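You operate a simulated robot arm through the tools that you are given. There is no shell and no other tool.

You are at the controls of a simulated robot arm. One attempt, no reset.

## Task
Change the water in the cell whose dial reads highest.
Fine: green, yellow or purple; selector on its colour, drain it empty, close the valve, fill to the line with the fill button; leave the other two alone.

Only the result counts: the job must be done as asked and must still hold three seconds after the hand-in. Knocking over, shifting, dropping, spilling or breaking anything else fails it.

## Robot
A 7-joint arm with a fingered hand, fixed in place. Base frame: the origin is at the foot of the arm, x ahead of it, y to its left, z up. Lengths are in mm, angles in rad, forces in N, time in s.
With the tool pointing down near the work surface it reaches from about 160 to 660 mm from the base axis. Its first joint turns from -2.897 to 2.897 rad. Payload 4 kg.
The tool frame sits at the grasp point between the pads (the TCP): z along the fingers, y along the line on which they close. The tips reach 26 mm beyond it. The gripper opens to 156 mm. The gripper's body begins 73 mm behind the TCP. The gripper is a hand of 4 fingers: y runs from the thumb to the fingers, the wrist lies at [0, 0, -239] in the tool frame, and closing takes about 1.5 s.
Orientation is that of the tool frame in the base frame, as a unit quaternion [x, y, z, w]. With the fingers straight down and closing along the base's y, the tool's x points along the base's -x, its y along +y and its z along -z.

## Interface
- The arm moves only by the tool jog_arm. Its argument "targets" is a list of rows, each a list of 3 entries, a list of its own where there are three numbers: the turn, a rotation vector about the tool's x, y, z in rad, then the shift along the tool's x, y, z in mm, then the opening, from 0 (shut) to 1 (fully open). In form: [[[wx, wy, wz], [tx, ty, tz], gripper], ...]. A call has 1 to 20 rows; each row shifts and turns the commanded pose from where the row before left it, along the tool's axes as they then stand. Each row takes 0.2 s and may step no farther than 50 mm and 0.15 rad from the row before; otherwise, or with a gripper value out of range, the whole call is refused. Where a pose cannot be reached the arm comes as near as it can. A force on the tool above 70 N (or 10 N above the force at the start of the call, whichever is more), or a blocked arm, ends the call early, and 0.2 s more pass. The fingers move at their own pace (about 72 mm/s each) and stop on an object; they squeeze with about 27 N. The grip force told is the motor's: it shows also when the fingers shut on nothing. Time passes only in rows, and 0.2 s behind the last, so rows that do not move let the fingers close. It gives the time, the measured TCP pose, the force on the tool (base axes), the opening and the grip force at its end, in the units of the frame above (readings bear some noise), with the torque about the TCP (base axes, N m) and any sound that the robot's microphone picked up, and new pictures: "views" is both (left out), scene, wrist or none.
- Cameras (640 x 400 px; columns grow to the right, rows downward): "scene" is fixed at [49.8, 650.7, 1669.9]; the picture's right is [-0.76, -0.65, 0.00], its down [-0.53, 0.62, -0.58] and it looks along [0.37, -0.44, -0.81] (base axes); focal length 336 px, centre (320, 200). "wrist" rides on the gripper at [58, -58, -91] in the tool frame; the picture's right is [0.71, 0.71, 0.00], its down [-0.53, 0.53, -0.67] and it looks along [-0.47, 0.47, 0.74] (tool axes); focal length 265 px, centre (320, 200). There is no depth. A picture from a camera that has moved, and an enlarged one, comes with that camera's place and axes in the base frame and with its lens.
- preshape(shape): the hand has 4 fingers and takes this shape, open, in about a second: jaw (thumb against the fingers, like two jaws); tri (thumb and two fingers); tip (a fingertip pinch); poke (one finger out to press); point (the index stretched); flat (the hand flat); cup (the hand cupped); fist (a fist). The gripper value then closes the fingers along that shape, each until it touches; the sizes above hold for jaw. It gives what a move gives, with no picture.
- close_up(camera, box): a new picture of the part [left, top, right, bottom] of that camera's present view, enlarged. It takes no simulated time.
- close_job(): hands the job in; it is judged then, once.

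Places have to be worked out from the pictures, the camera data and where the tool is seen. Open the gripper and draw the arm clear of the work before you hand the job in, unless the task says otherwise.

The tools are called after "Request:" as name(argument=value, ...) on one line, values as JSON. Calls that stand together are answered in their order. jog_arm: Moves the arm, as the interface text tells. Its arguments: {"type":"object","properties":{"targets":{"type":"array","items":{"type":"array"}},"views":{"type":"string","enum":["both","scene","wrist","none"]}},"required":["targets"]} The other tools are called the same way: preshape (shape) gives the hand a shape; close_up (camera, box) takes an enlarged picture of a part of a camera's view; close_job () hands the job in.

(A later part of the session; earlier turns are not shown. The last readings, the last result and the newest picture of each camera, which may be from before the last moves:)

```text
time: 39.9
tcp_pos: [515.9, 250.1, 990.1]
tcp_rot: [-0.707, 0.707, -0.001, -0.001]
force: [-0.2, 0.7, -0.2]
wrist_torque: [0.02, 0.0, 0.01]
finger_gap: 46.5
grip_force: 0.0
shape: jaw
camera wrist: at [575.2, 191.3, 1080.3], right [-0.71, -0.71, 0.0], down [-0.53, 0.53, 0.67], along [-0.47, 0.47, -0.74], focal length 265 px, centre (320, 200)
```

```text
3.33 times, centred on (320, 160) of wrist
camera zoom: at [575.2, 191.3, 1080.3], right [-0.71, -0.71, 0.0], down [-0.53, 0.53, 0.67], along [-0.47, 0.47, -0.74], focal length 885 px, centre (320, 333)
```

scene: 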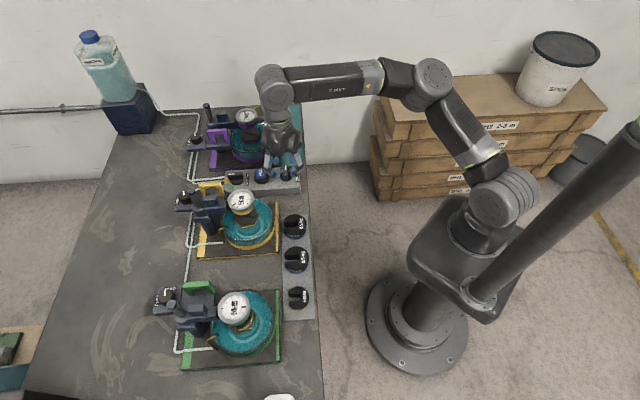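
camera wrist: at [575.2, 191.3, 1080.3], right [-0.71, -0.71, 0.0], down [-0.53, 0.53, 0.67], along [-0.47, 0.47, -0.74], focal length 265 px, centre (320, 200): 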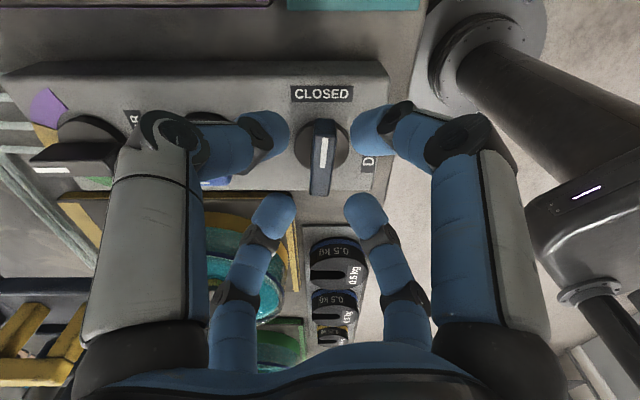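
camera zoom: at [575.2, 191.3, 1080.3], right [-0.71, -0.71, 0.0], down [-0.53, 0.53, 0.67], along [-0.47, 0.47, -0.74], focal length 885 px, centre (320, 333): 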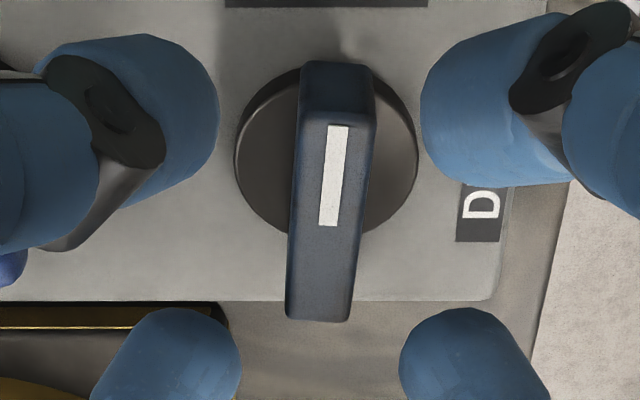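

The knob has turned about 7° clockwise, so clockwise opens it. I'm now centred at offset +90°; I'll descend, bring the fingers to just touch the blade at a held width of about 26 mm, and rotate clockwise.

Request:
jog_arm(targets=[[[0, 0, 0], [0, 0, 7], 0.3], [[0, 0, 0], [0, 0, 7], 0.3], [[0, 0, 0], [0, 0, 6], 0.3], [[0, 0, 0], [0, 0, 0], 0.17], [[0, 0, 0], [0, 0, 0], 0.17], [[0, 0, 0], [0, 0, 0], 0.17], [[0, 0, 0.1], [0, 0, 0], 0.17], [[0, 0, 0.1], [0, 0, 0], 0.17], [[0, 0, 0.1], [0, 0, 0], 0.17], [[0, 0, 0.1], [0, 0, 0], 0.17], [[0, 0, 0], [0, 0, 0], 0.17]], views="scene")

Request:
close_up(camera="scene", box=[255, 145, 315, 195])

Request:
close_up(camera="wrist", box=[230, 100, 410, 220])

Request:
close_up(camera="scene", box=[215, 200, 285, 250])

```text
time: 42.3
tcp_pos: [515.8, 249.6, 969.4]
tcp_rot: [-0.551, 0.834, -0.001, -0.001]
force: [-1.0, -2.4, 0.5]
wrist_torque: [-0.02, 0.04, 0.06]
finger_gap: 26.8
grip_force: 0.1
shape: jaw
```

scene: 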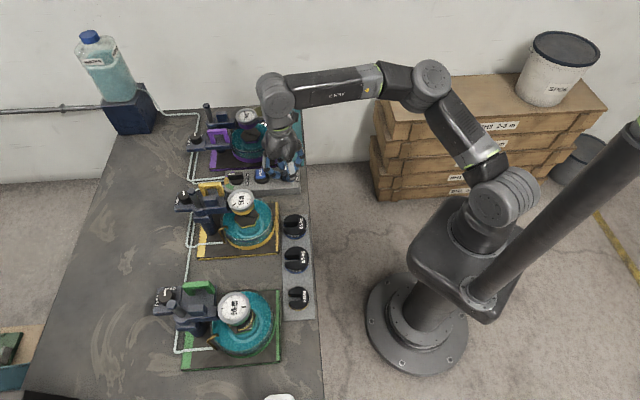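

```text
8.00 times, centred on (285, 170) of scene
camera zoom: at [49.8, 650.7, 1669.9], right [-0.76, -0.65, 0.0], down [-0.53, 0.62, -0.58], along [0.37, -0.44, -0.81], focal length 2687 px, centre (600, 440)
```

zoom: 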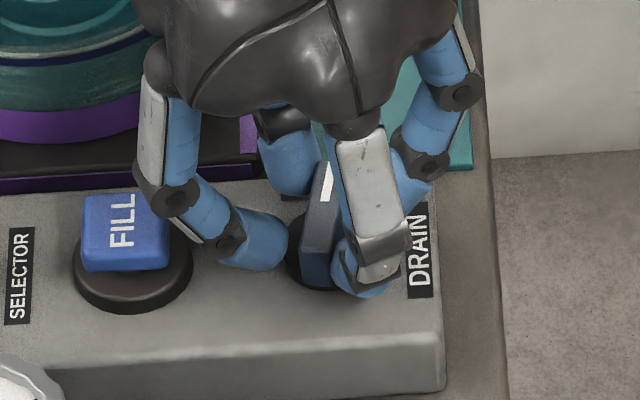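

```text
3.33 times, centred on (320, 160) of wrist
camera zoom: at [548.0, 173.2, 1060.5], right [-0.93, -0.37, 0.0], down [-0.28, 0.69, 0.67], along [-0.25, 0.62, -0.75], focal length 885 px, centre (320, 333)
```

zoom: 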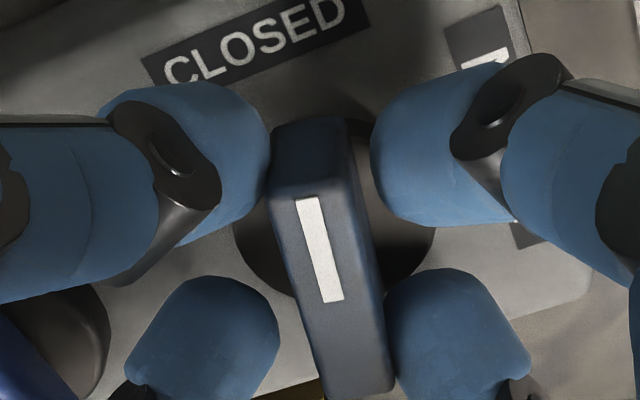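

```text
8.00 times, centred on (250, 225) of scene
camera zoom: at [49.8, 650.7, 1669.9], right [-0.76, -0.65, 0.0], down [-0.53, 0.62, -0.58], along [0.37, -0.44, -0.81], focal length 2687 px, centre (880, 0)
```

zoom: 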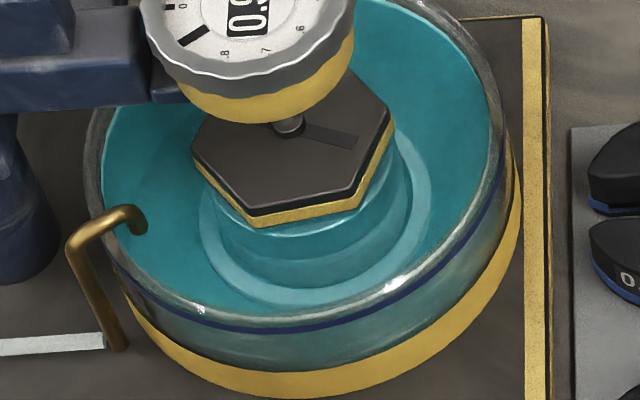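

It works: the diagonal fingers push the blade clockwise with small torque. I'll continue turning.

Request:
jog_arm(targets=[[[0, 0, 0.1], [0, 0, 0], 0.17], [[0, 0, 0.1], [0, 0, 0], 0.17], [[0, 0, 0.1], [0, 0, 0], 0.17], [[0, 0, 0.1], [0, 0, 0], 0.17], [[0, 0, 0.1], [0, 0, 0], 0.17], [[0, 0, 0.1], [0, 0, 0], 0.17], [[0, 0, 0], [0, 0, 0], 0.17]], views="none")

Request:
close_up(camera="scene", box=[255, 145, 315, 195])

Request:
close_up(camera="wrist", box=[230, 100, 410, 220])

Request:
close_up(camera="scene", box=[215, 200, 285, 250])

```text
time: 43.9
tcp_pos: [515.6, 250.4, 969.7]
tcp_rot: [-0.28, 0.96, 0.0, 0.0]
force: [-3.1, -1.3, -0.2]
wrist_torque: [0.0, 0.05, 0.08]
finger_gap: 26.7
grip_force: 0.1
shape: jaw
```

```text
8.00 times, centred on (285, 170) of scene
camera zoom: at [49.8, 650.7, 1669.9], right [-0.76, -0.65, 0.0], down [-0.53, 0.62, -0.58], along [0.37, -0.44, -0.81], focal length 2687 px, centre (600, 440)
```

zoom: 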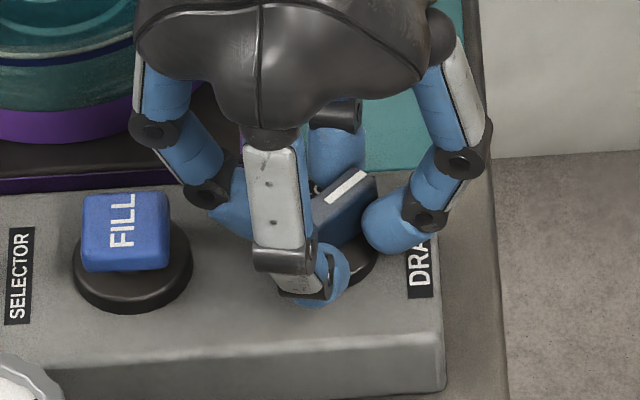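

```text
3.33 times, centred on (320, 160) of wrist
camera zoom: at [499.8, 169.1, 1060.4], right [-0.98, 0.22, 0.0], down [0.16, 0.73, 0.67], along [0.14, 0.65, -0.75], focal length 885 px, centre (320, 333)
```

zoom: 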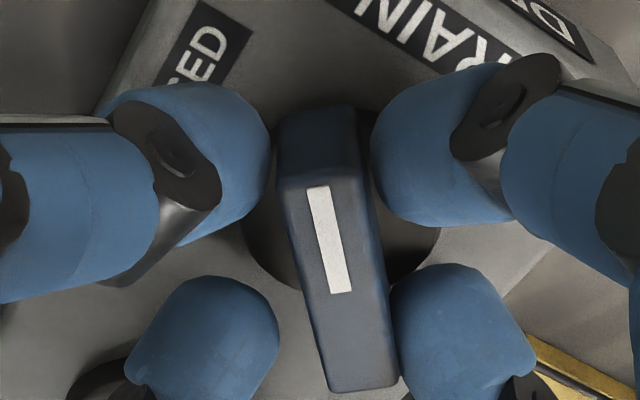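

```text
8.00 times, centred on (250, 225) of scene
camera zoom: at [49.8, 650.7, 1669.9], right [-0.76, -0.65, 0.0], down [-0.53, 0.62, -0.58], along [0.37, -0.44, -0.81], focal length 2687 px, centre (880, 0)
```

zoom: 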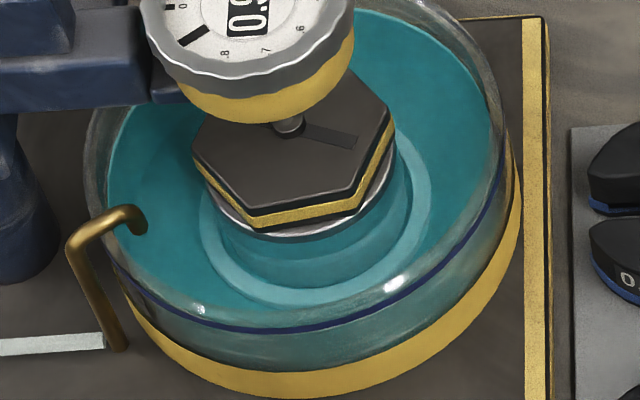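

The yellow cell is draining: the water edge is dropping below the ring. I'll open the valve further and keep watching.

Request:
jog_arm(targets=[[[0, 0, 0.1], [0, 0, 0], 0.17], [[0, 0, 0.1], [0, 0, 0], 0.17], [[0, 0, 0.1], [0, 0, 0], 0.17], [[0, 0, 0.1], [0, 0, 0], 0.17], [[0, 0, 0.1], [0, 0, 0], 0.17], [[0, 0, 0], [0, 0, 0], 0.17]], views="scene")

Request:
close_up(camera="scene", box=[255, 145, 315, 195])

Request:
close_up(camera="scene", box=[215, 200, 285, 250])

```text
time: 45.3
tcp_pos: [515.4, 250.1, 969.6]
tcp_rot: [-0.034, 0.999, -0.001, 0.001]
force: [-3.6, -0.4, -0.4]
wrist_torque: [0.02, 0.04, 0.05]
finger_gap: 26.7
grip_force: 0.2
shape: jaw
```

scene: 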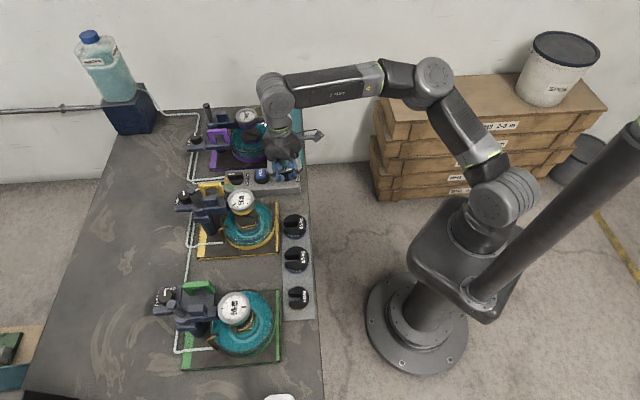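

```text
8.00 times, centred on (285, 170) of scene
camera zoom: at [49.8, 650.7, 1669.9], right [-0.76, -0.65, 0.0], down [-0.53, 0.62, -0.58], along [0.37, -0.44, -0.81], focal length 2687 px, centre (600, 440)
```

zoom: 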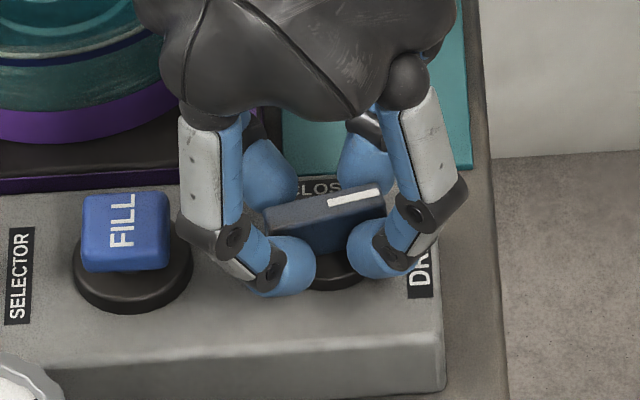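

```text
8.00 times, centred on (250, 225) of scene
camera zoom: at [49.8, 650.7, 1669.9], right [-0.76, -0.65, 0.0], down [-0.53, 0.62, -0.58], along [0.37, -0.44, -0.81], focal length 2687 px, centre (880, 0)
```

zoom: 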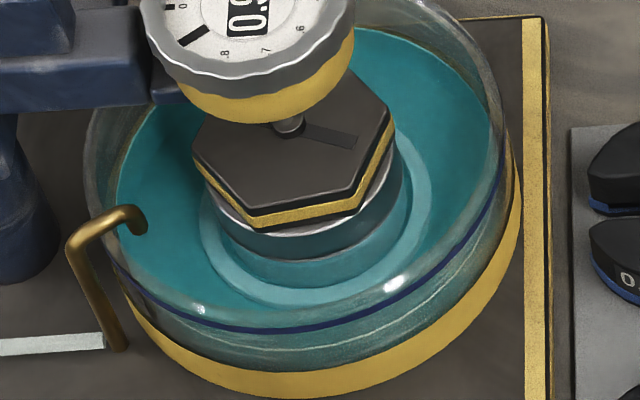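

The valve is about 75° open and the level is falling well. I'll hold still for 4 s and watch.

Request:
jog_arm(targets=[[[0, 0, 0], [0, 0, 0], 0.17], [[0, 0, 0], [0, 0, 0], 0.17], [[0, 0, 0], [0, 0, 0], 0.17], [[0, 0, 0], [0, 0, 0], 0.17], [[0, 0, 0], [0, 0, 0], 0.17], [[0, 0, 0], [0, 0, 0], 0.17], [[0, 0, 0], [0, 0, 0], 0.17], [[0, 0, 0], [0, 0, 0], 0.17], [[0, 0, 0], [0, 0, 0], 0.17], [[0, 0, 0], [0, 0, 0], 0.17], [[0, 0, 0], [0, 0, 0], 0.17], [[0, 0, 0], [0, 0, 0], 0.17], [[0, 0, 0], [0, 0, 0], 0.17], [[0, 0, 0], [0, 0, 0], 0.17], [[0, 0, 0], [0, 0, 0], 0.17]], views="none")

Request:
close_up(camera="scene", box=[215, 200, 285, 250])

```text
time: 48.5
tcp_pos: [515.6, 249.2, 970.4]
tcp_rot: [-0.035, 0.999, -0.001, 0.0]
force: [-2.4, 0.5, -0.9]
wrist_torque: [-0.01, 0.05, 0.04]
finger_gap: 26.4
grip_force: 0.0
shape: jaw
```

```text
8.00 times, centred on (250, 225) of scene
camera zoom: at [49.8, 650.7, 1669.9], right [-0.76, -0.65, 0.0], down [-0.53, 0.62, -0.58], along [0.37, -0.44, -0.81], focal length 2687 px, centre (880, 0)
```

zoom: 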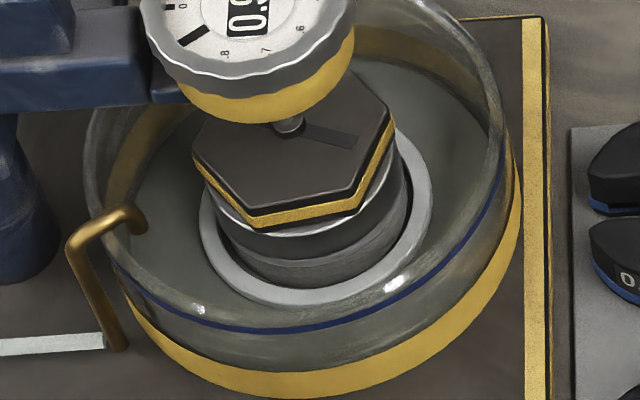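

The yellow cell looks empty. I'll wait a moment longer, then rotate counter-clockwise to push the valve back to its closed stop.

Request:
jog_arm(targets=[[[0, 0, 0], [0, 0, 0], 0.17], [[0, 0, 0], [0, 0, 0], 0.17], [[0, 0, 0], [0, 0, 0], 0.17], [[0, 0, 0], [0, 0, 0], 0.17], [[0, 0, 0], [0, 0, 0], 0.17], [[0, 0, -0.1], [0, 0, 0], 0.17], [[0, 0, -0.1], [0, 0, 0], 0.17], [[0, 0, -0.1], [0, 0, 0], 0.17], [[0, 0, -0.1], [0, 0, 0], 0.17], [[0, 0, -0.1], [0, 0, 0], 0.17], [[0, 0, -0.1], [0, 0, 0], 0.17], [[0, 0, -0.1], [0, 0, 0], 0.17], [[0, 0, -0.1], [0, 0, 0], 0.17], [[0, 0, -0.1], [0, 0, 0], 0.17], [[0, 0, -0.1], [0, 0, 0], 0.17], [[0, 0, 0], [0, 0, 0], 0.17]], views="none")

Request:
close_up(camera="scene", box=[255, 145, 315, 195])

Request:
close_up(camera="wrist", box=[230, 100, 410, 220])

Request:
close_up(camera="scene", box=[215, 200, 285, 250])

```text
time: 51.9
tcp_pos: [515.7, 250.3, 970.6]
tcp_rot: [-0.51, 0.86, -0.001, -0.001]
force: [-2.5, 0.6, -0.1]
wrist_torque: [0.01, 0.07, -0.06]
finger_gap: 26.4
grip_force: 0.0
shape: jaw
```

```text
8.00 times, centred on (285, 170) of scene
camera zoom: at [49.8, 650.7, 1669.9], right [-0.76, -0.65, 0.0], down [-0.53, 0.62, -0.58], along [0.37, -0.44, -0.81], focal length 2687 px, centre (600, 440)
```

zoom: 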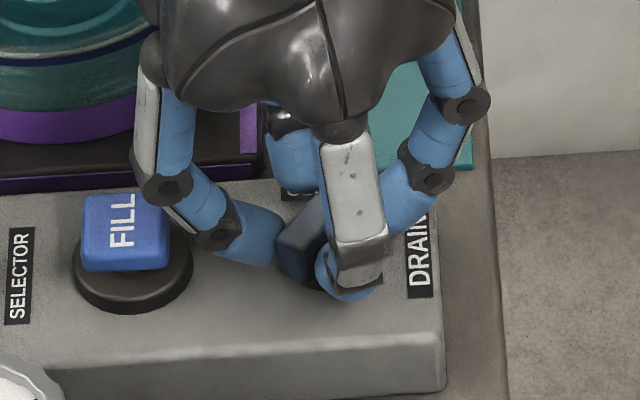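

```text
3.33 times, centred on (320, 160) of wrist
camera zoom: at [540.6, 170.3, 1060.5], right [-0.96, -0.28, 0.0], down [-0.21, 0.72, 0.67], along [-0.19, 0.64, -0.75], focal length 885 px, centre (320, 333)
```

zoom: 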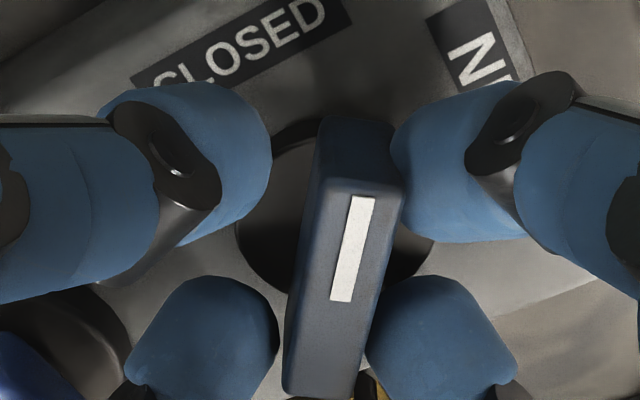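

```text
8.00 times, centred on (250, 225) of scene
camera zoom: at [49.8, 650.7, 1669.9], right [-0.76, -0.65, 0.0], down [-0.53, 0.62, -0.58], along [0.37, -0.44, -0.81], focal length 2687 px, centre (880, 0)
```

zoom: 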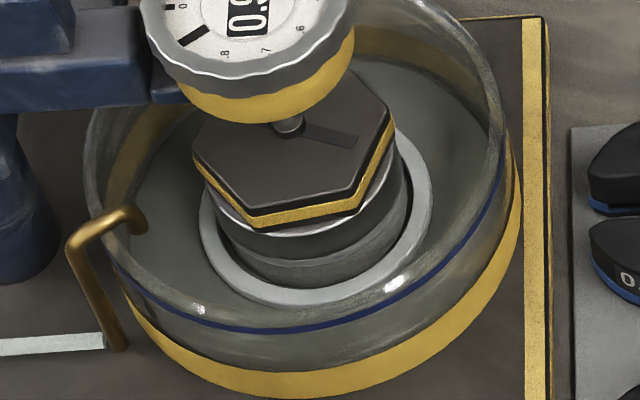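

The cell is empty and the blade is turning back. I'll continue counter-clockwise toward the closed stop, watching the torque.

Request:
jog_arm(targets=[[[0, 0, -0.1], [0, 0, 0], 0.17], [[0, 0, -0.1], [0, 0, 0], 0.17], [[0, 0, -0.1], [0, 0, 0], 0.17], [[0, 0, -0.1], [0, 0, 0], 0.17], [[0, 0, -0.1], [0, 0, 0], 0.17], [[0, 0, -0.1], [0, 0, 0], 0.17], [[0, 0, 0], [0, 0, 0], 0.17]], views="none")

Request:
close_up(camera="scene", box=[255, 145, 315, 195])

Request:
close_up(camera="wrist", box=[230, 100, 410, 220])

```text
time: 53.5
tcp_pos: [516.3, 249.8, 970.2]
tcp_rot: [0.742, -0.671, -0.001, 0.001]
force: [-2.5, -0.9, 1.2]
wrist_torque: [0.02, 0.05, -0.04]
finger_gap: 26.8
grip_force: 0.0
shape: jaw
```

```text
8.00 times, centred on (285, 170) of scene
camera zoom: at [49.8, 650.7, 1669.9], right [-0.76, -0.65, 0.0], down [-0.53, 0.62, -0.58], along [0.37, -0.44, -0.81], focal length 2687 px, centre (600, 440)
```

zoom: 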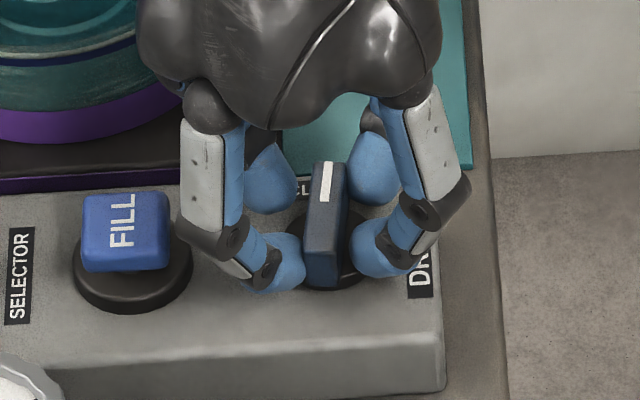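

```text
3.33 times, centred on (320, 160) of wrist
camera zoom: at [580.9, 197.2, 1060.1], right [-0.63, -0.77, 0.0], down [-0.58, 0.47, 0.67], along [-0.52, 0.42, -0.74], focal length 885 px, centre (320, 333)
```

zoom: 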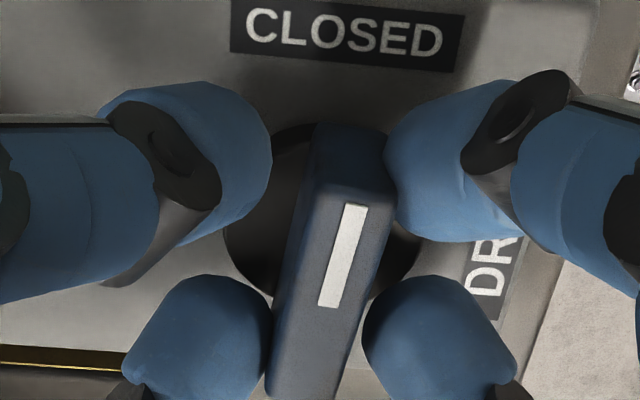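

About 8° remain to closed. I'll continue with smaller steps until the stop is felt.

Request:
jog_arm(targets=[[[0, 0, -0.06], [0, 0, 0], 0.17], [[0, 0, -0.06], [0, 0, 0], 0.17], [[0, 0, -0.06], [0, 0, 0], 0.17], [[0, 0, 0], [0, 0, 0], 0.17]], views="none")

Request:
close_up(camera="scene", box=[255, 145, 315, 195])

Request:
close_up(camera="wrist", box=[230, 100, 410, 220])

```text
time: 54.5
tcp_pos: [516.3, 249.6, 970.1]
tcp_rot: [0.799, -0.601, 0.0, 0.001]
force: [-1.8, 0.9, -0.3]
wrist_torque: [0.03, 0.01, -0.09]
finger_gap: 26.6
grip_force: 0.0
shape: jaw
```

```text
8.00 times, centred on (285, 170) of scene
camera zoom: at [49.8, 650.7, 1669.9], right [-0.76, -0.65, 0.0], down [-0.53, 0.62, -0.58], along [0.37, -0.44, -0.81], focal length 2687 px, centre (600, 440)
```

zoom: 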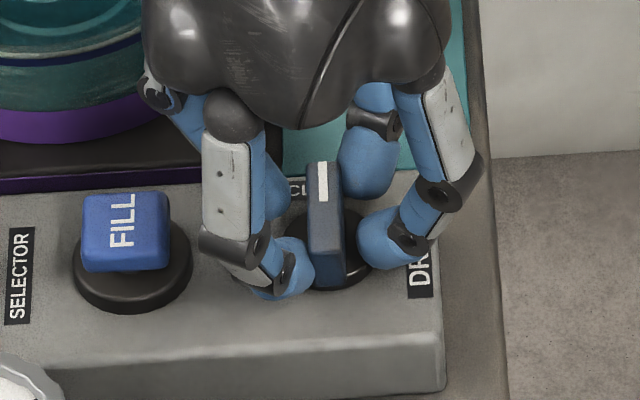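

```text
3.33 times, centred on (320, 160) of wrist
camera zoom: at [589.0, 209.5, 1060.3], right [-0.48, -0.87, 0.0], down [-0.65, 0.36, 0.67], along [-0.58, 0.32, -0.74], focal length 885 px, centre (320, 333)
```

zoom: 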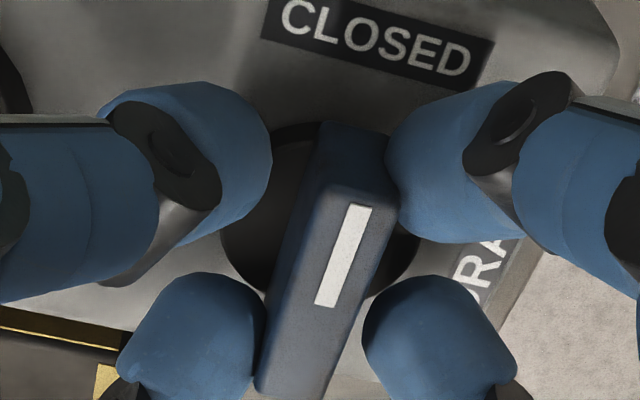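

The blade is back in its original position in the scene view. One more small nudge to confirm it's against the stop.

Request:
jog_arm(targets=[[[0, 0, -0.05], [0, 0, 0], 0.17], [[0, 0, -0.05], [0, 0, 0], 0.17], [[0, 0, 0], [0, 0, 0], 0.17]], views="none")

Request:
close_up(camera="scene", box=[255, 145, 315, 195])

```text
time: 55.3
tcp_pos: [516.7, 249.6, 968.9]
tcp_rot: [0.828, -0.561, 0.0, 0.0]
force: [-1.3, 0.2, 0.0]
wrist_torque: [-0.01, 0.04, -0.13]
finger_gap: 26.6
grip_force: 0.0
shape: jaw
```

```text
8.00 times, centred on (285, 170) of scene
camera zoom: at [49.8, 650.7, 1669.9], right [-0.76, -0.65, 0.0], down [-0.53, 0.62, -0.58], along [0.37, -0.44, -0.81], focal length 2687 px, centre (600, 440)
```

zoom: 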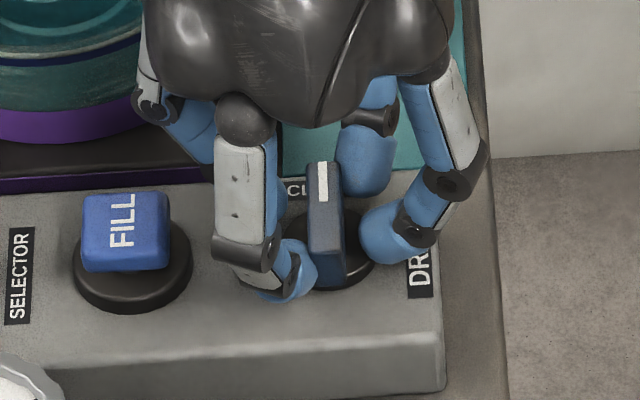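

Torque rose to −0.13 N m with no further motion, so the valve is against its closed stop. I'll back the hand off to centre the slack without touching the blade, open, and lift.

Request:
jog_arm(targets=[[[0, 0, 0.1], [0, 0, 0], 0.17], [[0, 0, 0.1], [0, 0, 0], 0.17], [[0, 0, 0.1], [0, 0, 0], 0.17], [[0, 0, 0], [0, 0, 0], 0.3], [[0, 0, 0], [0, 0, 0], 0.3], [[0, 0, 0], [0, 0, -10], 0.3], [[0, 0, 0], [0, 0, -10], 0.3], [[0, 0, 0], [0, 0, 0], 0.3]], views="wrist")

Request:
close_up(camera="scene", box=[255, 145, 315, 195])

Request:
close_up(camera="wrist", box=[230, 100, 410, 220])

Request:
close_up(camera="scene", box=[215, 200, 285, 250])

```text
time: 57.1
tcp_pos: [515.5, 250.6, 989.7]
tcp_rot: [0.734, -0.679, 0.0, 0.001]
force: [-0.6, 0.3, 1.0]
wrist_torque: [0.01, 0.02, 0.01]
finger_gap: 46.7
grip_force: 0.0
shape: jaw
camera wrist: at [579.6, 195.8, 1080.3], right [-0.65, -0.76, 0.0], down [-0.57, 0.48, 0.67], along [-0.51, 0.43, -0.74], focal length 265 px, centre (320, 200)
```

wrist: 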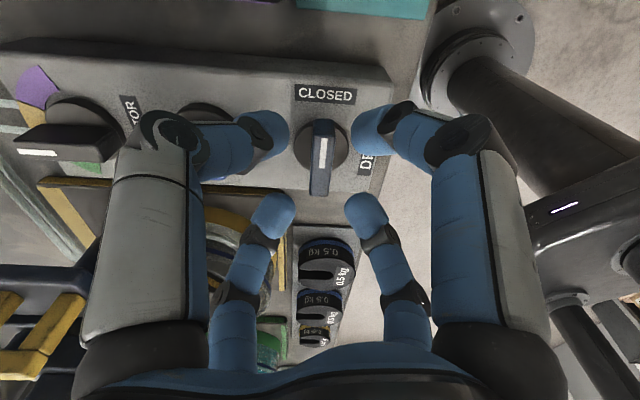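

```text
8.00 times, centred on (285, 170) of scene
camera zoom: at [49.8, 650.7, 1669.9], right [-0.76, -0.65, 0.0], down [-0.53, 0.62, -0.58], along [0.37, -0.44, -0.81], focal length 2687 px, centre (600, 440)
```

zoom: 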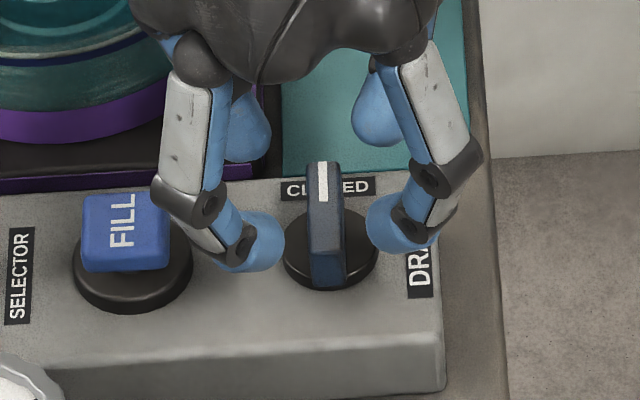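

```text
3.33 times, centred on (320, 160) of wrist
camera zoom: at [579.6, 195.8, 1080.3], right [-0.65, -0.76, 0.0], down [-0.57, 0.48, 0.67], along [-0.51, 0.43, -0.74], focal length 885 px, centre (320, 333)
```

zoom: 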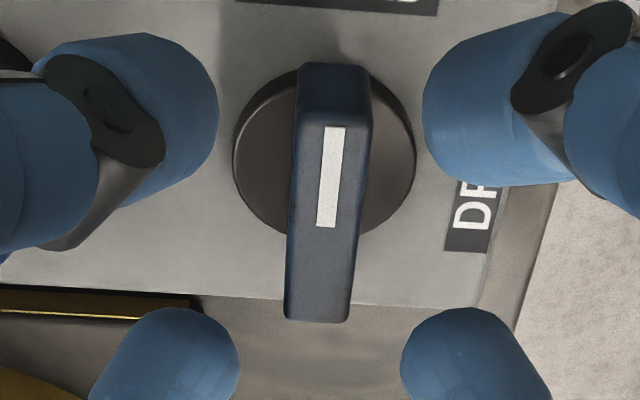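

```text
8.00 times, centred on (250, 225) of scene
camera zoom: at [49.8, 650.7, 1669.9], right [-0.76, -0.65, 0.0], down [-0.53, 0.62, -0.58], along [0.37, -0.44, -0.81], focal length 2687 px, centre (880, 0)
```

zoom: 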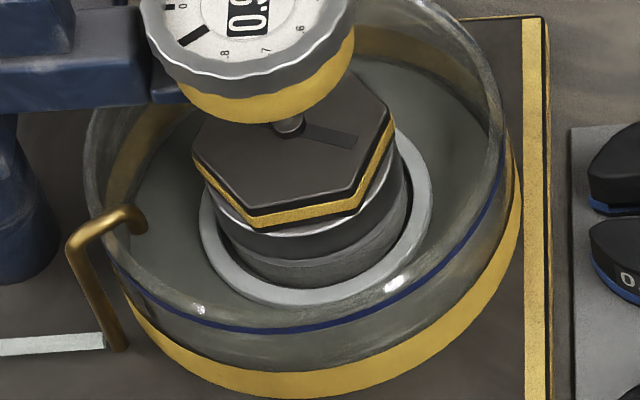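

The valve is closed, aligned with its CLOSED label, and the cell is empty. Before pressing FILL, I'll check how the water sits relative to the dark line on the other two cells, and look at the empty yellow cell's line.

Request:
close_up(camera="scene", box=[205, 320, 285, 362])

Request:
close_up(camera="scene", box=[222, 135, 285, 172])

Request:
close_up(camera="scene", box=[220, 220, 285, 252])

```text
8.00 times, centred on (245, 341) of scene
camera zoom: at [49.8, 650.7, 1669.9], right [-0.76, -0.65, 0.0], down [-0.53, 0.62, -0.58], along [0.37, -0.44, -0.81], focal length 2687 px, centre (920, -928)
```

zoom: 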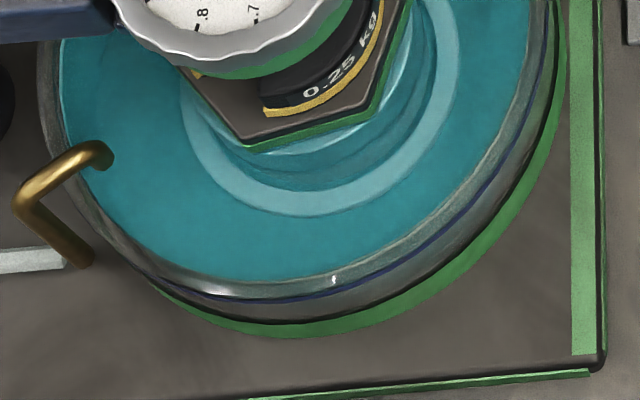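

```text
10.16 times, centred on (254, 154) of scene
camera zoom: at [49.8, 650.7, 1669.9], right [-0.76, -0.65, 0.0], down [-0.53, 0.62, -0.58], along [0.37, -0.44, -0.81], focal length 3412 px, centre (996, 672)
```

zoom: 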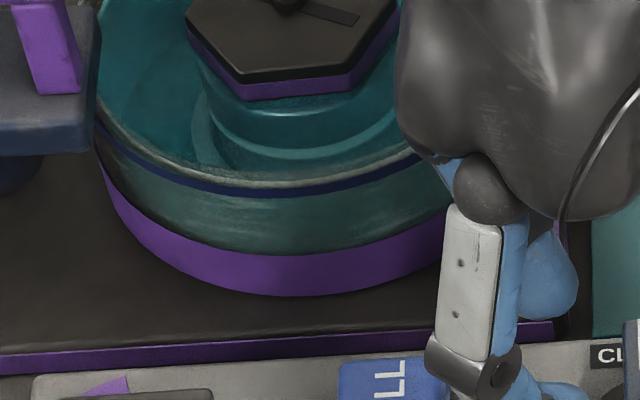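

```text
9.85 times, centred on (252, 236) of scene
camera zoom: at [49.8, 650.7, 1669.9], right [-0.76, -0.65, 0.0], down [-0.53, 0.62, -0.58], along [0.37, -0.44, -0.81], focal length 3307 px, centre (985, -154)
```

zoom: 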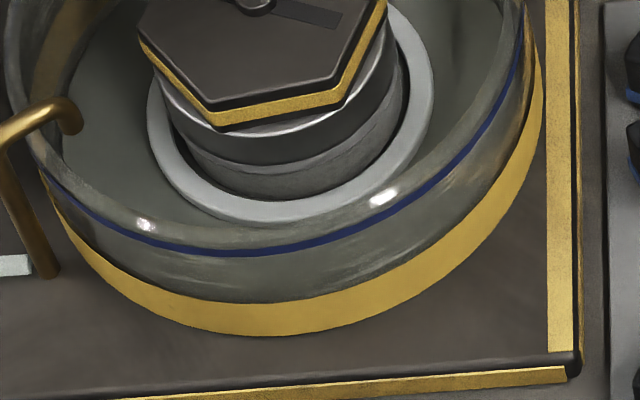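

The line is the dark-blue band just under the rim, and the other cells sit right about there. I'll rotate the hand back, tilt it 23° outward, close the fingers and hover above FILL at (563, 298).

Request:
jog_arm(targets=[[[0, 0, 0.123], [0, 0, 0], 0.3], [[0, 0, 0.123], [0, 0, 0], 0.3], [[0, 0, 0.123], [0, 0, 0], 0.3], [[0, 0, 0.123], [0, 0, 0], 0.3], [[0, 0, 0.123], [0, 0, 0], 0.3], [[0, 0, 0.123], [0, 0, 0], 0.3], [[0, 0, 0.123], [0, 0, 0], 0.3], [[0, -0.133, 0], [0, 0, -6], 0.3], [[0, -0.133, 0], [0, 0, -6], 0.3], [[0, -0.133, 0], [0, 0, -6], 0.3], [[0, 0, 0], [0, 0, 0], 0.0], [[0, 0, 0], [0, 0, 0], 0.0], [[0, 0, 0], [0, 0, 0], 0.0]], views="both")

```text
time: 59.9
tcp_pos: [514.2, 248.2, 1007.7]
tcp_rot: [-0.377, 0.905, 0.075, 0.183]
force: [-0.1, 0.1, -0.6]
wrist_torque: [0.02, -0.01, 0.0]
finger_gap: 0.2
grip_force: 27.2
shape: jaw
camera wrist: at [494.2, 143.9, 1068.8], right [-0.96, 0.04, -0.27], down [-0.21, 0.53, 0.82], along [0.18, 0.85, -0.5], focal length 265 px, centre (320, 200)
```

scene: 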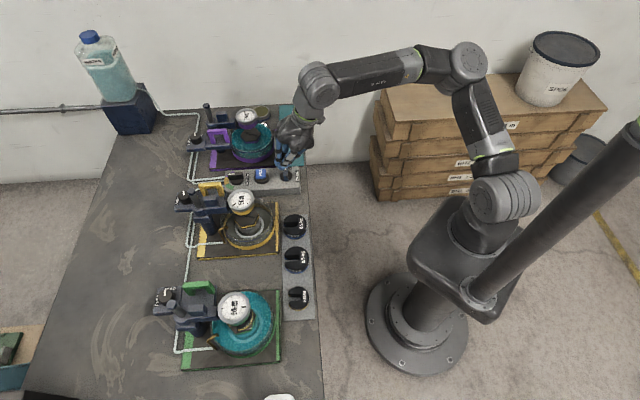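
wrist: 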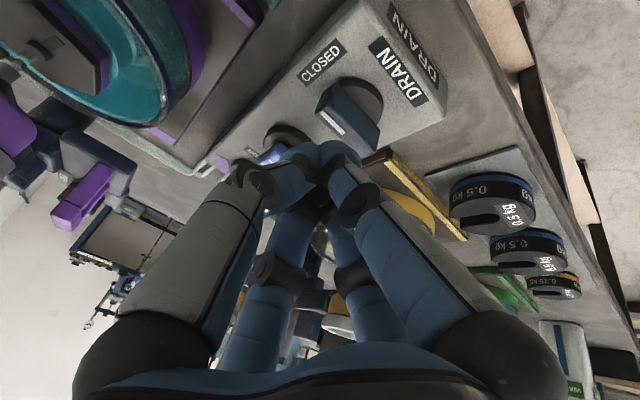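

Request:
jog_arm(targets=[[[0, 0, 0], [-33.5, 0.28, 15.6], 0.0], [[0, 0, 0], [-33.5, 0.28, 15.6], 0.0], [[0, 0, 0], [0, 0, 0], 0.0]], views="both")

Request:
close_up(camera="scene", box=[230, 140, 300, 195])

Request:
close_up(camera="wrist", box=[250, 80, 470, 260])

```text
time: 60.7
tcp_pos: [565.6, 299.6, 1005.1]
tcp_rot: [-0.377, 0.905, 0.075, 0.182]
force: [-0.9, -0.1, -0.1]
wrist_torque: [-0.01, -0.03, -0.02]
finger_gap: 0.2
grip_force: 27.4
shape: jaw
camera wrist: at [546.5, 196.4, 1066.0], right [-0.96, 0.04, -0.27], down [-0.21, 0.53, 0.82], along [0.18, 0.85, -0.5], focal length 265 px, centre (320, 200)
```

scene: 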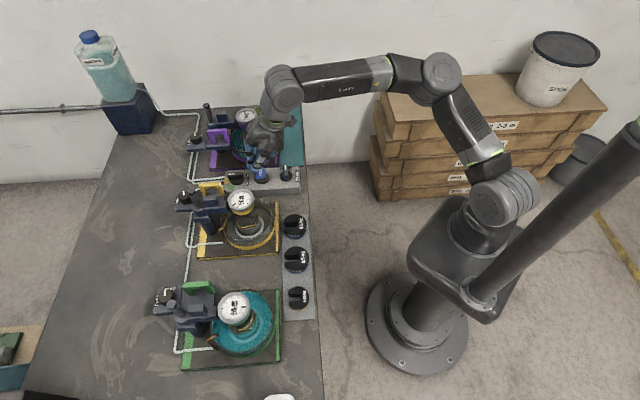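
wrist: 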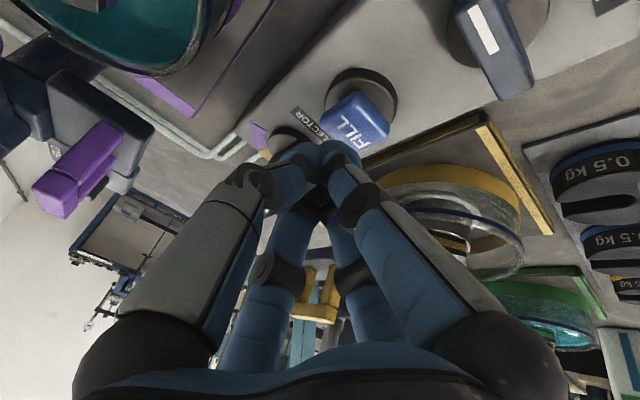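

```text
7.27 times, centred on (265, 168) of scene
camera zoom: at [49.8, 650.7, 1669.9], right [-0.76, -0.65, 0.0], down [-0.53, 0.62, -0.58], along [0.37, -0.44, -0.81], focal length 2443 px, centre (720, 436)
```

zoom: 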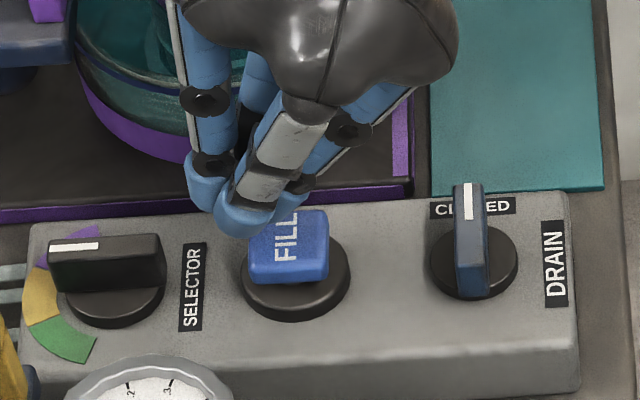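

```text
2.22 times, centred on (360, 170) of wrist
camera zoom: at [546.5, 196.4, 1066.0], right [-0.96, 0.04, -0.27], down [-0.21, 0.53, 0.82], along [0.18, 0.85, -0.5], focal length 590 px, centre (231, 267)
```

zoom: 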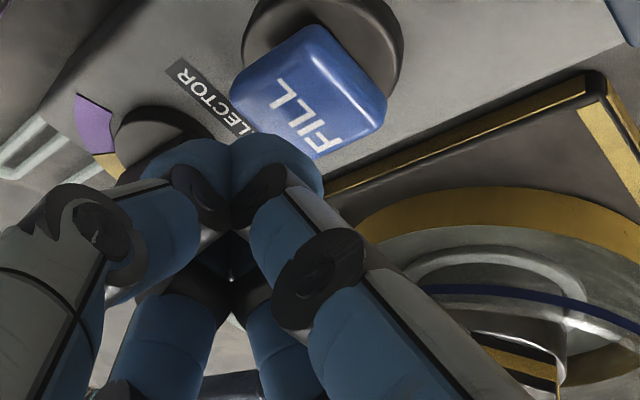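

The inner fingertip lines up over the FILL cap within about 2 mm, and the wrist view shows the empty yellow cell with its blue line. I'll lower 15 mm to just above the cap.

Request:
jog_arm(targets=[[[0, 0, 0], [2.95, 0, 6.9], 0.0], [[0, 0, 0], [2.95, 0, 6.9], 0.0], [[0, 0, 0], [0, 0, 0], 0.0]], views="wrist")

Request:
close_up(camera="scene", box=[235, 150, 295, 195])

Request:
close_up(camera="wrist", box=[340, 130, 540, 290])

```text
time: 61.5
tcp_pos: [566.3, 300.4, 990.9]
tcp_rot: [-0.376, 0.905, 0.076, 0.183]
force: [-0.5, -0.3, 1.9]
wrist_torque: [0.01, 0.01, 0.01]
finger_gap: 0.0
grip_force: 26.8
shape: jaw
camera wrist: at [546.0, 195.9, 1051.3], right [-0.96, 0.04, -0.27], down [-0.21, 0.53, 0.82], along [0.18, 0.85, -0.5], focal length 265 px, centre (320, 200)
```

wrist: 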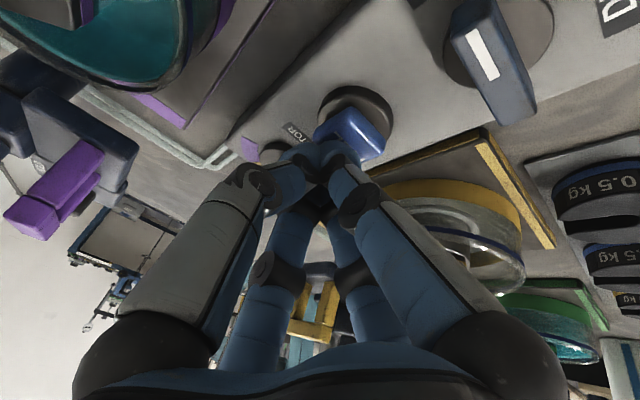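

```text
8.89 times, centred on (265, 172) of scene
camera zoom: at [49.8, 650.7, 1669.9], right [-0.76, -0.65, 0.0], down [-0.53, 0.62, -0.58], along [0.37, -0.44, -0.81], focal length 2986 px, centre (809, 444)
```

zoom: 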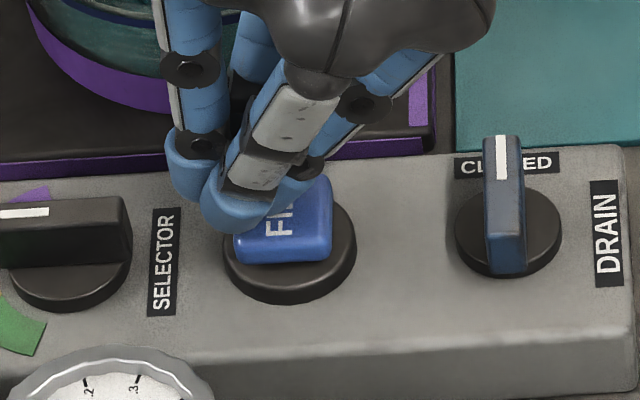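

```text
2.50 times, centred on (440, 210) of wrist
camera zoom: at [546.0, 195.9, 1051.3], right [-0.96, 0.04, -0.27], down [-0.21, 0.53, 0.82], along [0.18, 0.85, -0.5], focal length 664 px, centre (20, 175)
```

zoom: 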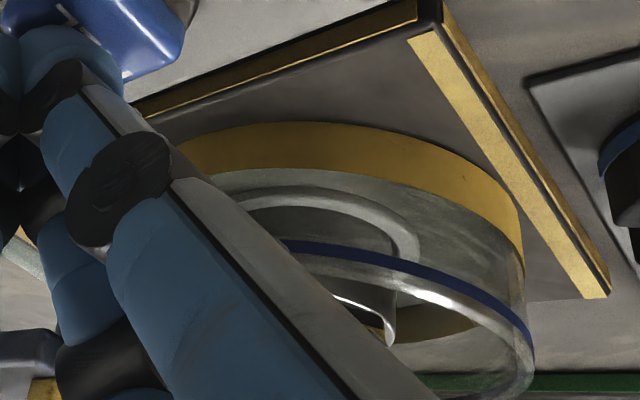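

Almost touching. I'll shift 4 mm toward the cap's centre, then press in two 2 mm steps and read force, sound and water.

Request:
jog_arm(targets=[[[0, 0, 0], [3.9, 0, -1.65], 0.0], [[0, 0, 0], [0.78, 0, 1.84], 0.0], [[0, 0, 0], [0.78, 0, 1.84], 0.0]], views="none")

Request:
close_up(camera="scene", box=[235, 150, 295, 195])

Request:
close_up(camera="scene", box=[215, 200, 285, 250])

```text
time: 62.3
tcp_pos: [562.8, 297.5, 986.2]
tcp_rot: [-0.376, 0.905, 0.074, 0.183]
force: [1.6, -1.0, 4.4]
wrist_torque: [-0.02, -0.09, -0.03]
finger_gap: 0.0
grip_force: 27.2
shape: jaw
heard: click
```

```text
8.89 times, centred on (265, 172) of scene
camera zoom: at [49.8, 650.7, 1669.9], right [-0.76, -0.65, 0.0], down [-0.53, 0.62, -0.58], along [0.37, -0.44, -0.81], focal length 2986 px, centre (809, 444)
```

zoom: 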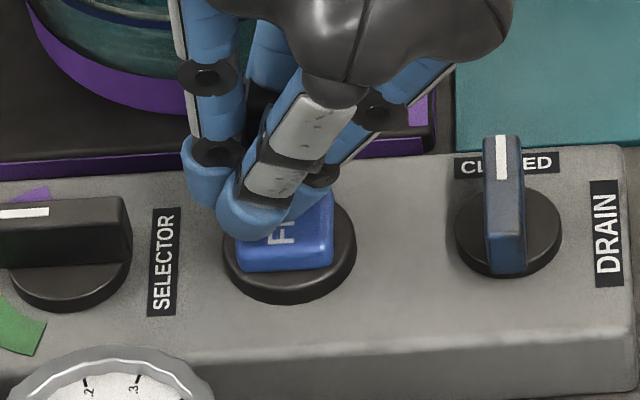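

```text
8.00 times, centred on (250, 225) of scene
camera zoom: at [49.8, 650.7, 1669.9], right [-0.76, -0.65, 0.0], down [-0.53, 0.62, -0.58], along [0.37, -0.44, -0.81], focal length 2687 px, centre (880, 0)
```

zoom: 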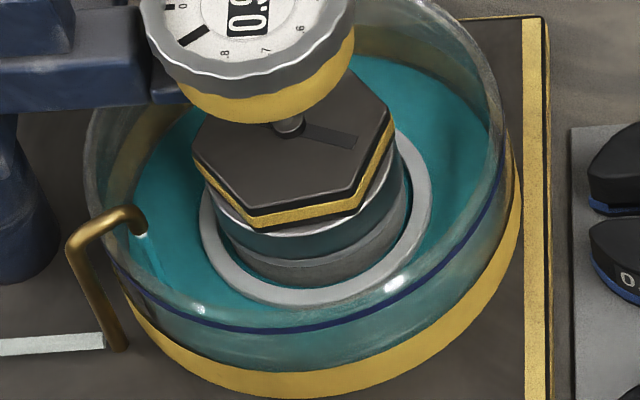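

A click, and water is already flowing into the yellow cell. I'll hold for one short row to gauge the rate.

Request:
jog_arm(targets=[[[0, 0, 0], [0, 0, 0], 0.0]], views="none")

Request:
close_up(camera="scene", box=[215, 200, 285, 250])

Request:
close_up(camera="wrist", box=[380, 150, 560, 290])

```text
time: 62.7
tcp_pos: [564.0, 297.8, 987.0]
tcp_rot: [-0.377, 0.905, 0.075, 0.183]
force: [2.1, -0.5, 4.2]
wrist_torque: [0.02, -0.07, -0.02]
finger_gap: 0.1
grip_force: 26.6
shape: jaw
```

```text
8.00 times, centred on (250, 225) of scene
camera zoom: at [49.8, 650.7, 1669.9], right [-0.76, -0.65, 0.0], down [-0.53, 0.62, -0.58], along [0.37, -0.44, -0.81], focal length 2687 px, centre (880, 0)
```

zoom: 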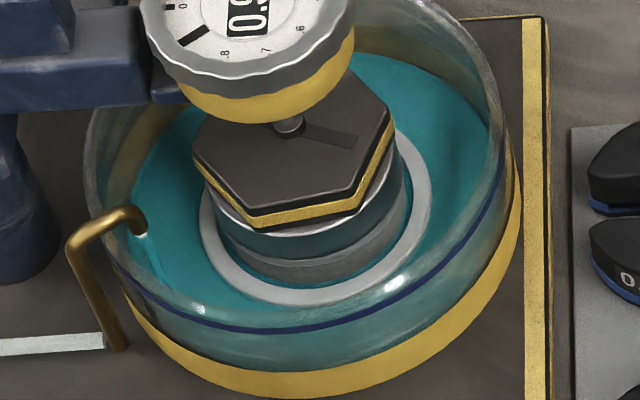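

```text
2.86 times, centred on (470, 220) of wrist
camera zoom: at [543.0, 192.9, 1047.0], right [-0.96, 0.04, -0.27], down [-0.21, 0.53, 0.82], along [0.18, 0.85, -0.5], focal length 758 px, centre (-109, 143)
```

zoom: 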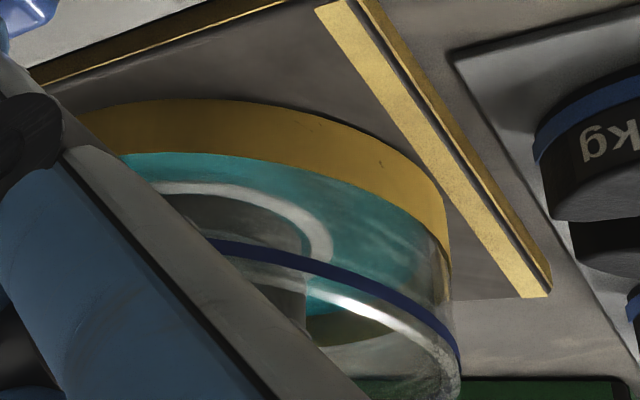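

The level rises slowly. I'll hold for another second or so and compare.

Request:
jog_arm(targets=[[[0, 0, 0], [0, 0, 0], 0.0], [[0, 0, 0], [0, 0, 0], 0.0], [[0, 0, 0], [0, 0, 0], 0.0], [[0, 0, 0], [0, 0, 0], 0.0]], views="none")

Request:
close_up(camera="scene", box=[215, 200, 285, 250])

Request:
close_up(camera="wrist", box=[380, 150, 560, 290])

```text
time: 63.7
tcp_pos: [563.2, 297.7, 986.1]
tcp_rot: [-0.376, 0.905, 0.074, 0.183]
force: [1.7, -0.6, 4.8]
wrist_torque: [-0.03, -0.04, -0.01]
finger_gap: 0.0
grip_force: 27.0
shape: jaw
```

```text
8.00 times, centred on (250, 225) of scene
camera zoom: at [49.8, 650.7, 1669.9], right [-0.76, -0.65, 0.0], down [-0.53, 0.62, -0.58], along [0.37, -0.44, -0.81], focal length 2687 px, centre (880, 0)
```

zoom: 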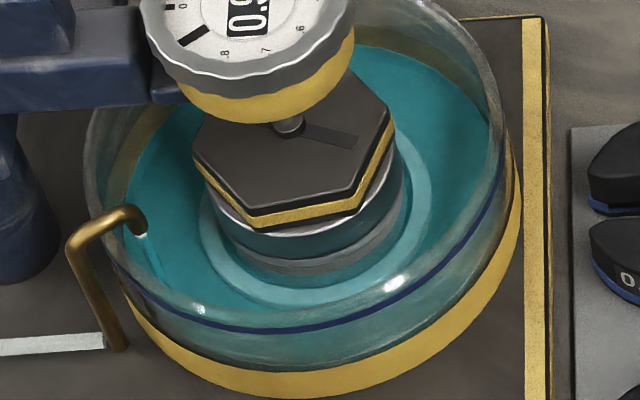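

```text
2.86 times, centred on (470, 220) of wrist
camera zoom: at [542.9, 192.9, 1047.0], right [-0.96, 0.04, -0.27], down [-0.21, 0.53, 0.82], along [0.18, 0.85, -0.5], focal length 758 px, centre (-109, 143)
```

zoom: 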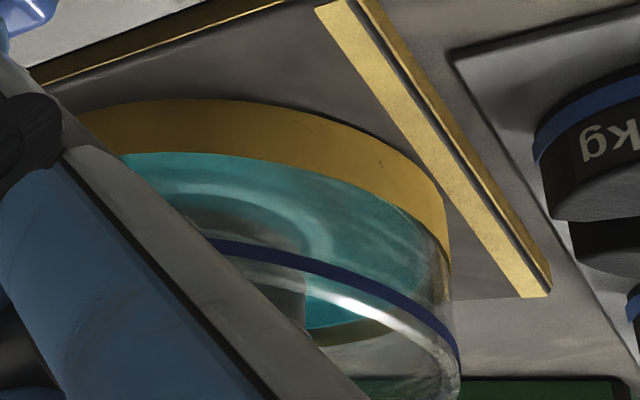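

The level is rising steadily; I estimate about a third full. I'll hold another 1.2 s and measure again with tighter zooms.

Request:
jog_arm(targets=[[[0, 0, 0], [0, 0, 0], 0.0], [[0, 0, 0], [0, 0, 0], 0.0], [[0, 0, 0], [0, 0, 0], 0.0], [[0, 0, 0], [0, 0, 0], 0.0], [[0, 0, 0], [0, 0, 0], 0.0]], views="none")

Request:
close_up(camera="scene", box=[215, 200, 285, 250])

Request:
close_up(camera="wrist", box=[380, 150, 560, 290])

```text
time: 64.9
tcp_pos: [563.3, 298.2, 986.8]
tcp_rot: [-0.377, 0.905, 0.075, 0.183]
force: [1.3, 0.1, 4.3]
wrist_torque: [0.0, -0.05, 0.01]
finger_gap: 0.0
grip_force: 27.2
shape: jaw
```

```text
8.00 times, centred on (250, 225) of scene
camera zoom: at [49.8, 650.7, 1669.9], right [-0.76, -0.65, 0.0], down [-0.53, 0.62, -0.58], along [0.37, -0.44, -0.81], focal length 2687 px, centre (880, 0)
```

zoom: 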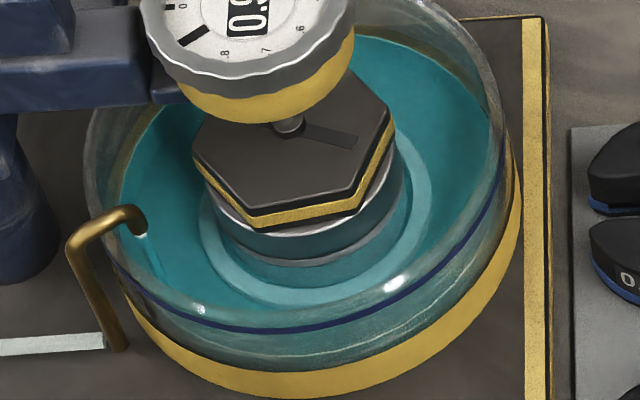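

```text
2.86 times, centred on (470, 220) of wrist
camera zoom: at [542.9, 192.9, 1047.0], right [-0.96, 0.04, -0.27], down [-0.21, 0.53, 0.82], along [0.18, 0.85, -0.5], focal length 758 px, centre (-109, 143)
```

zoom: 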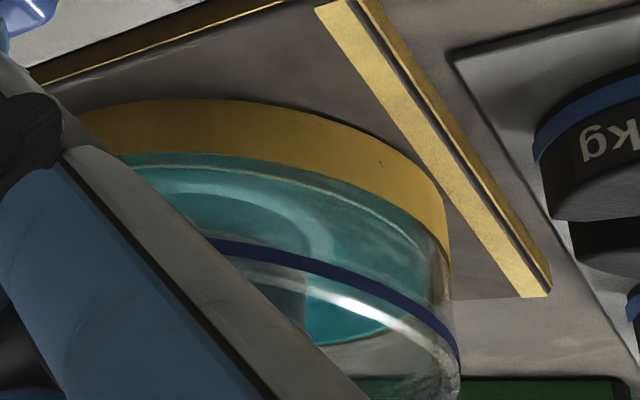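

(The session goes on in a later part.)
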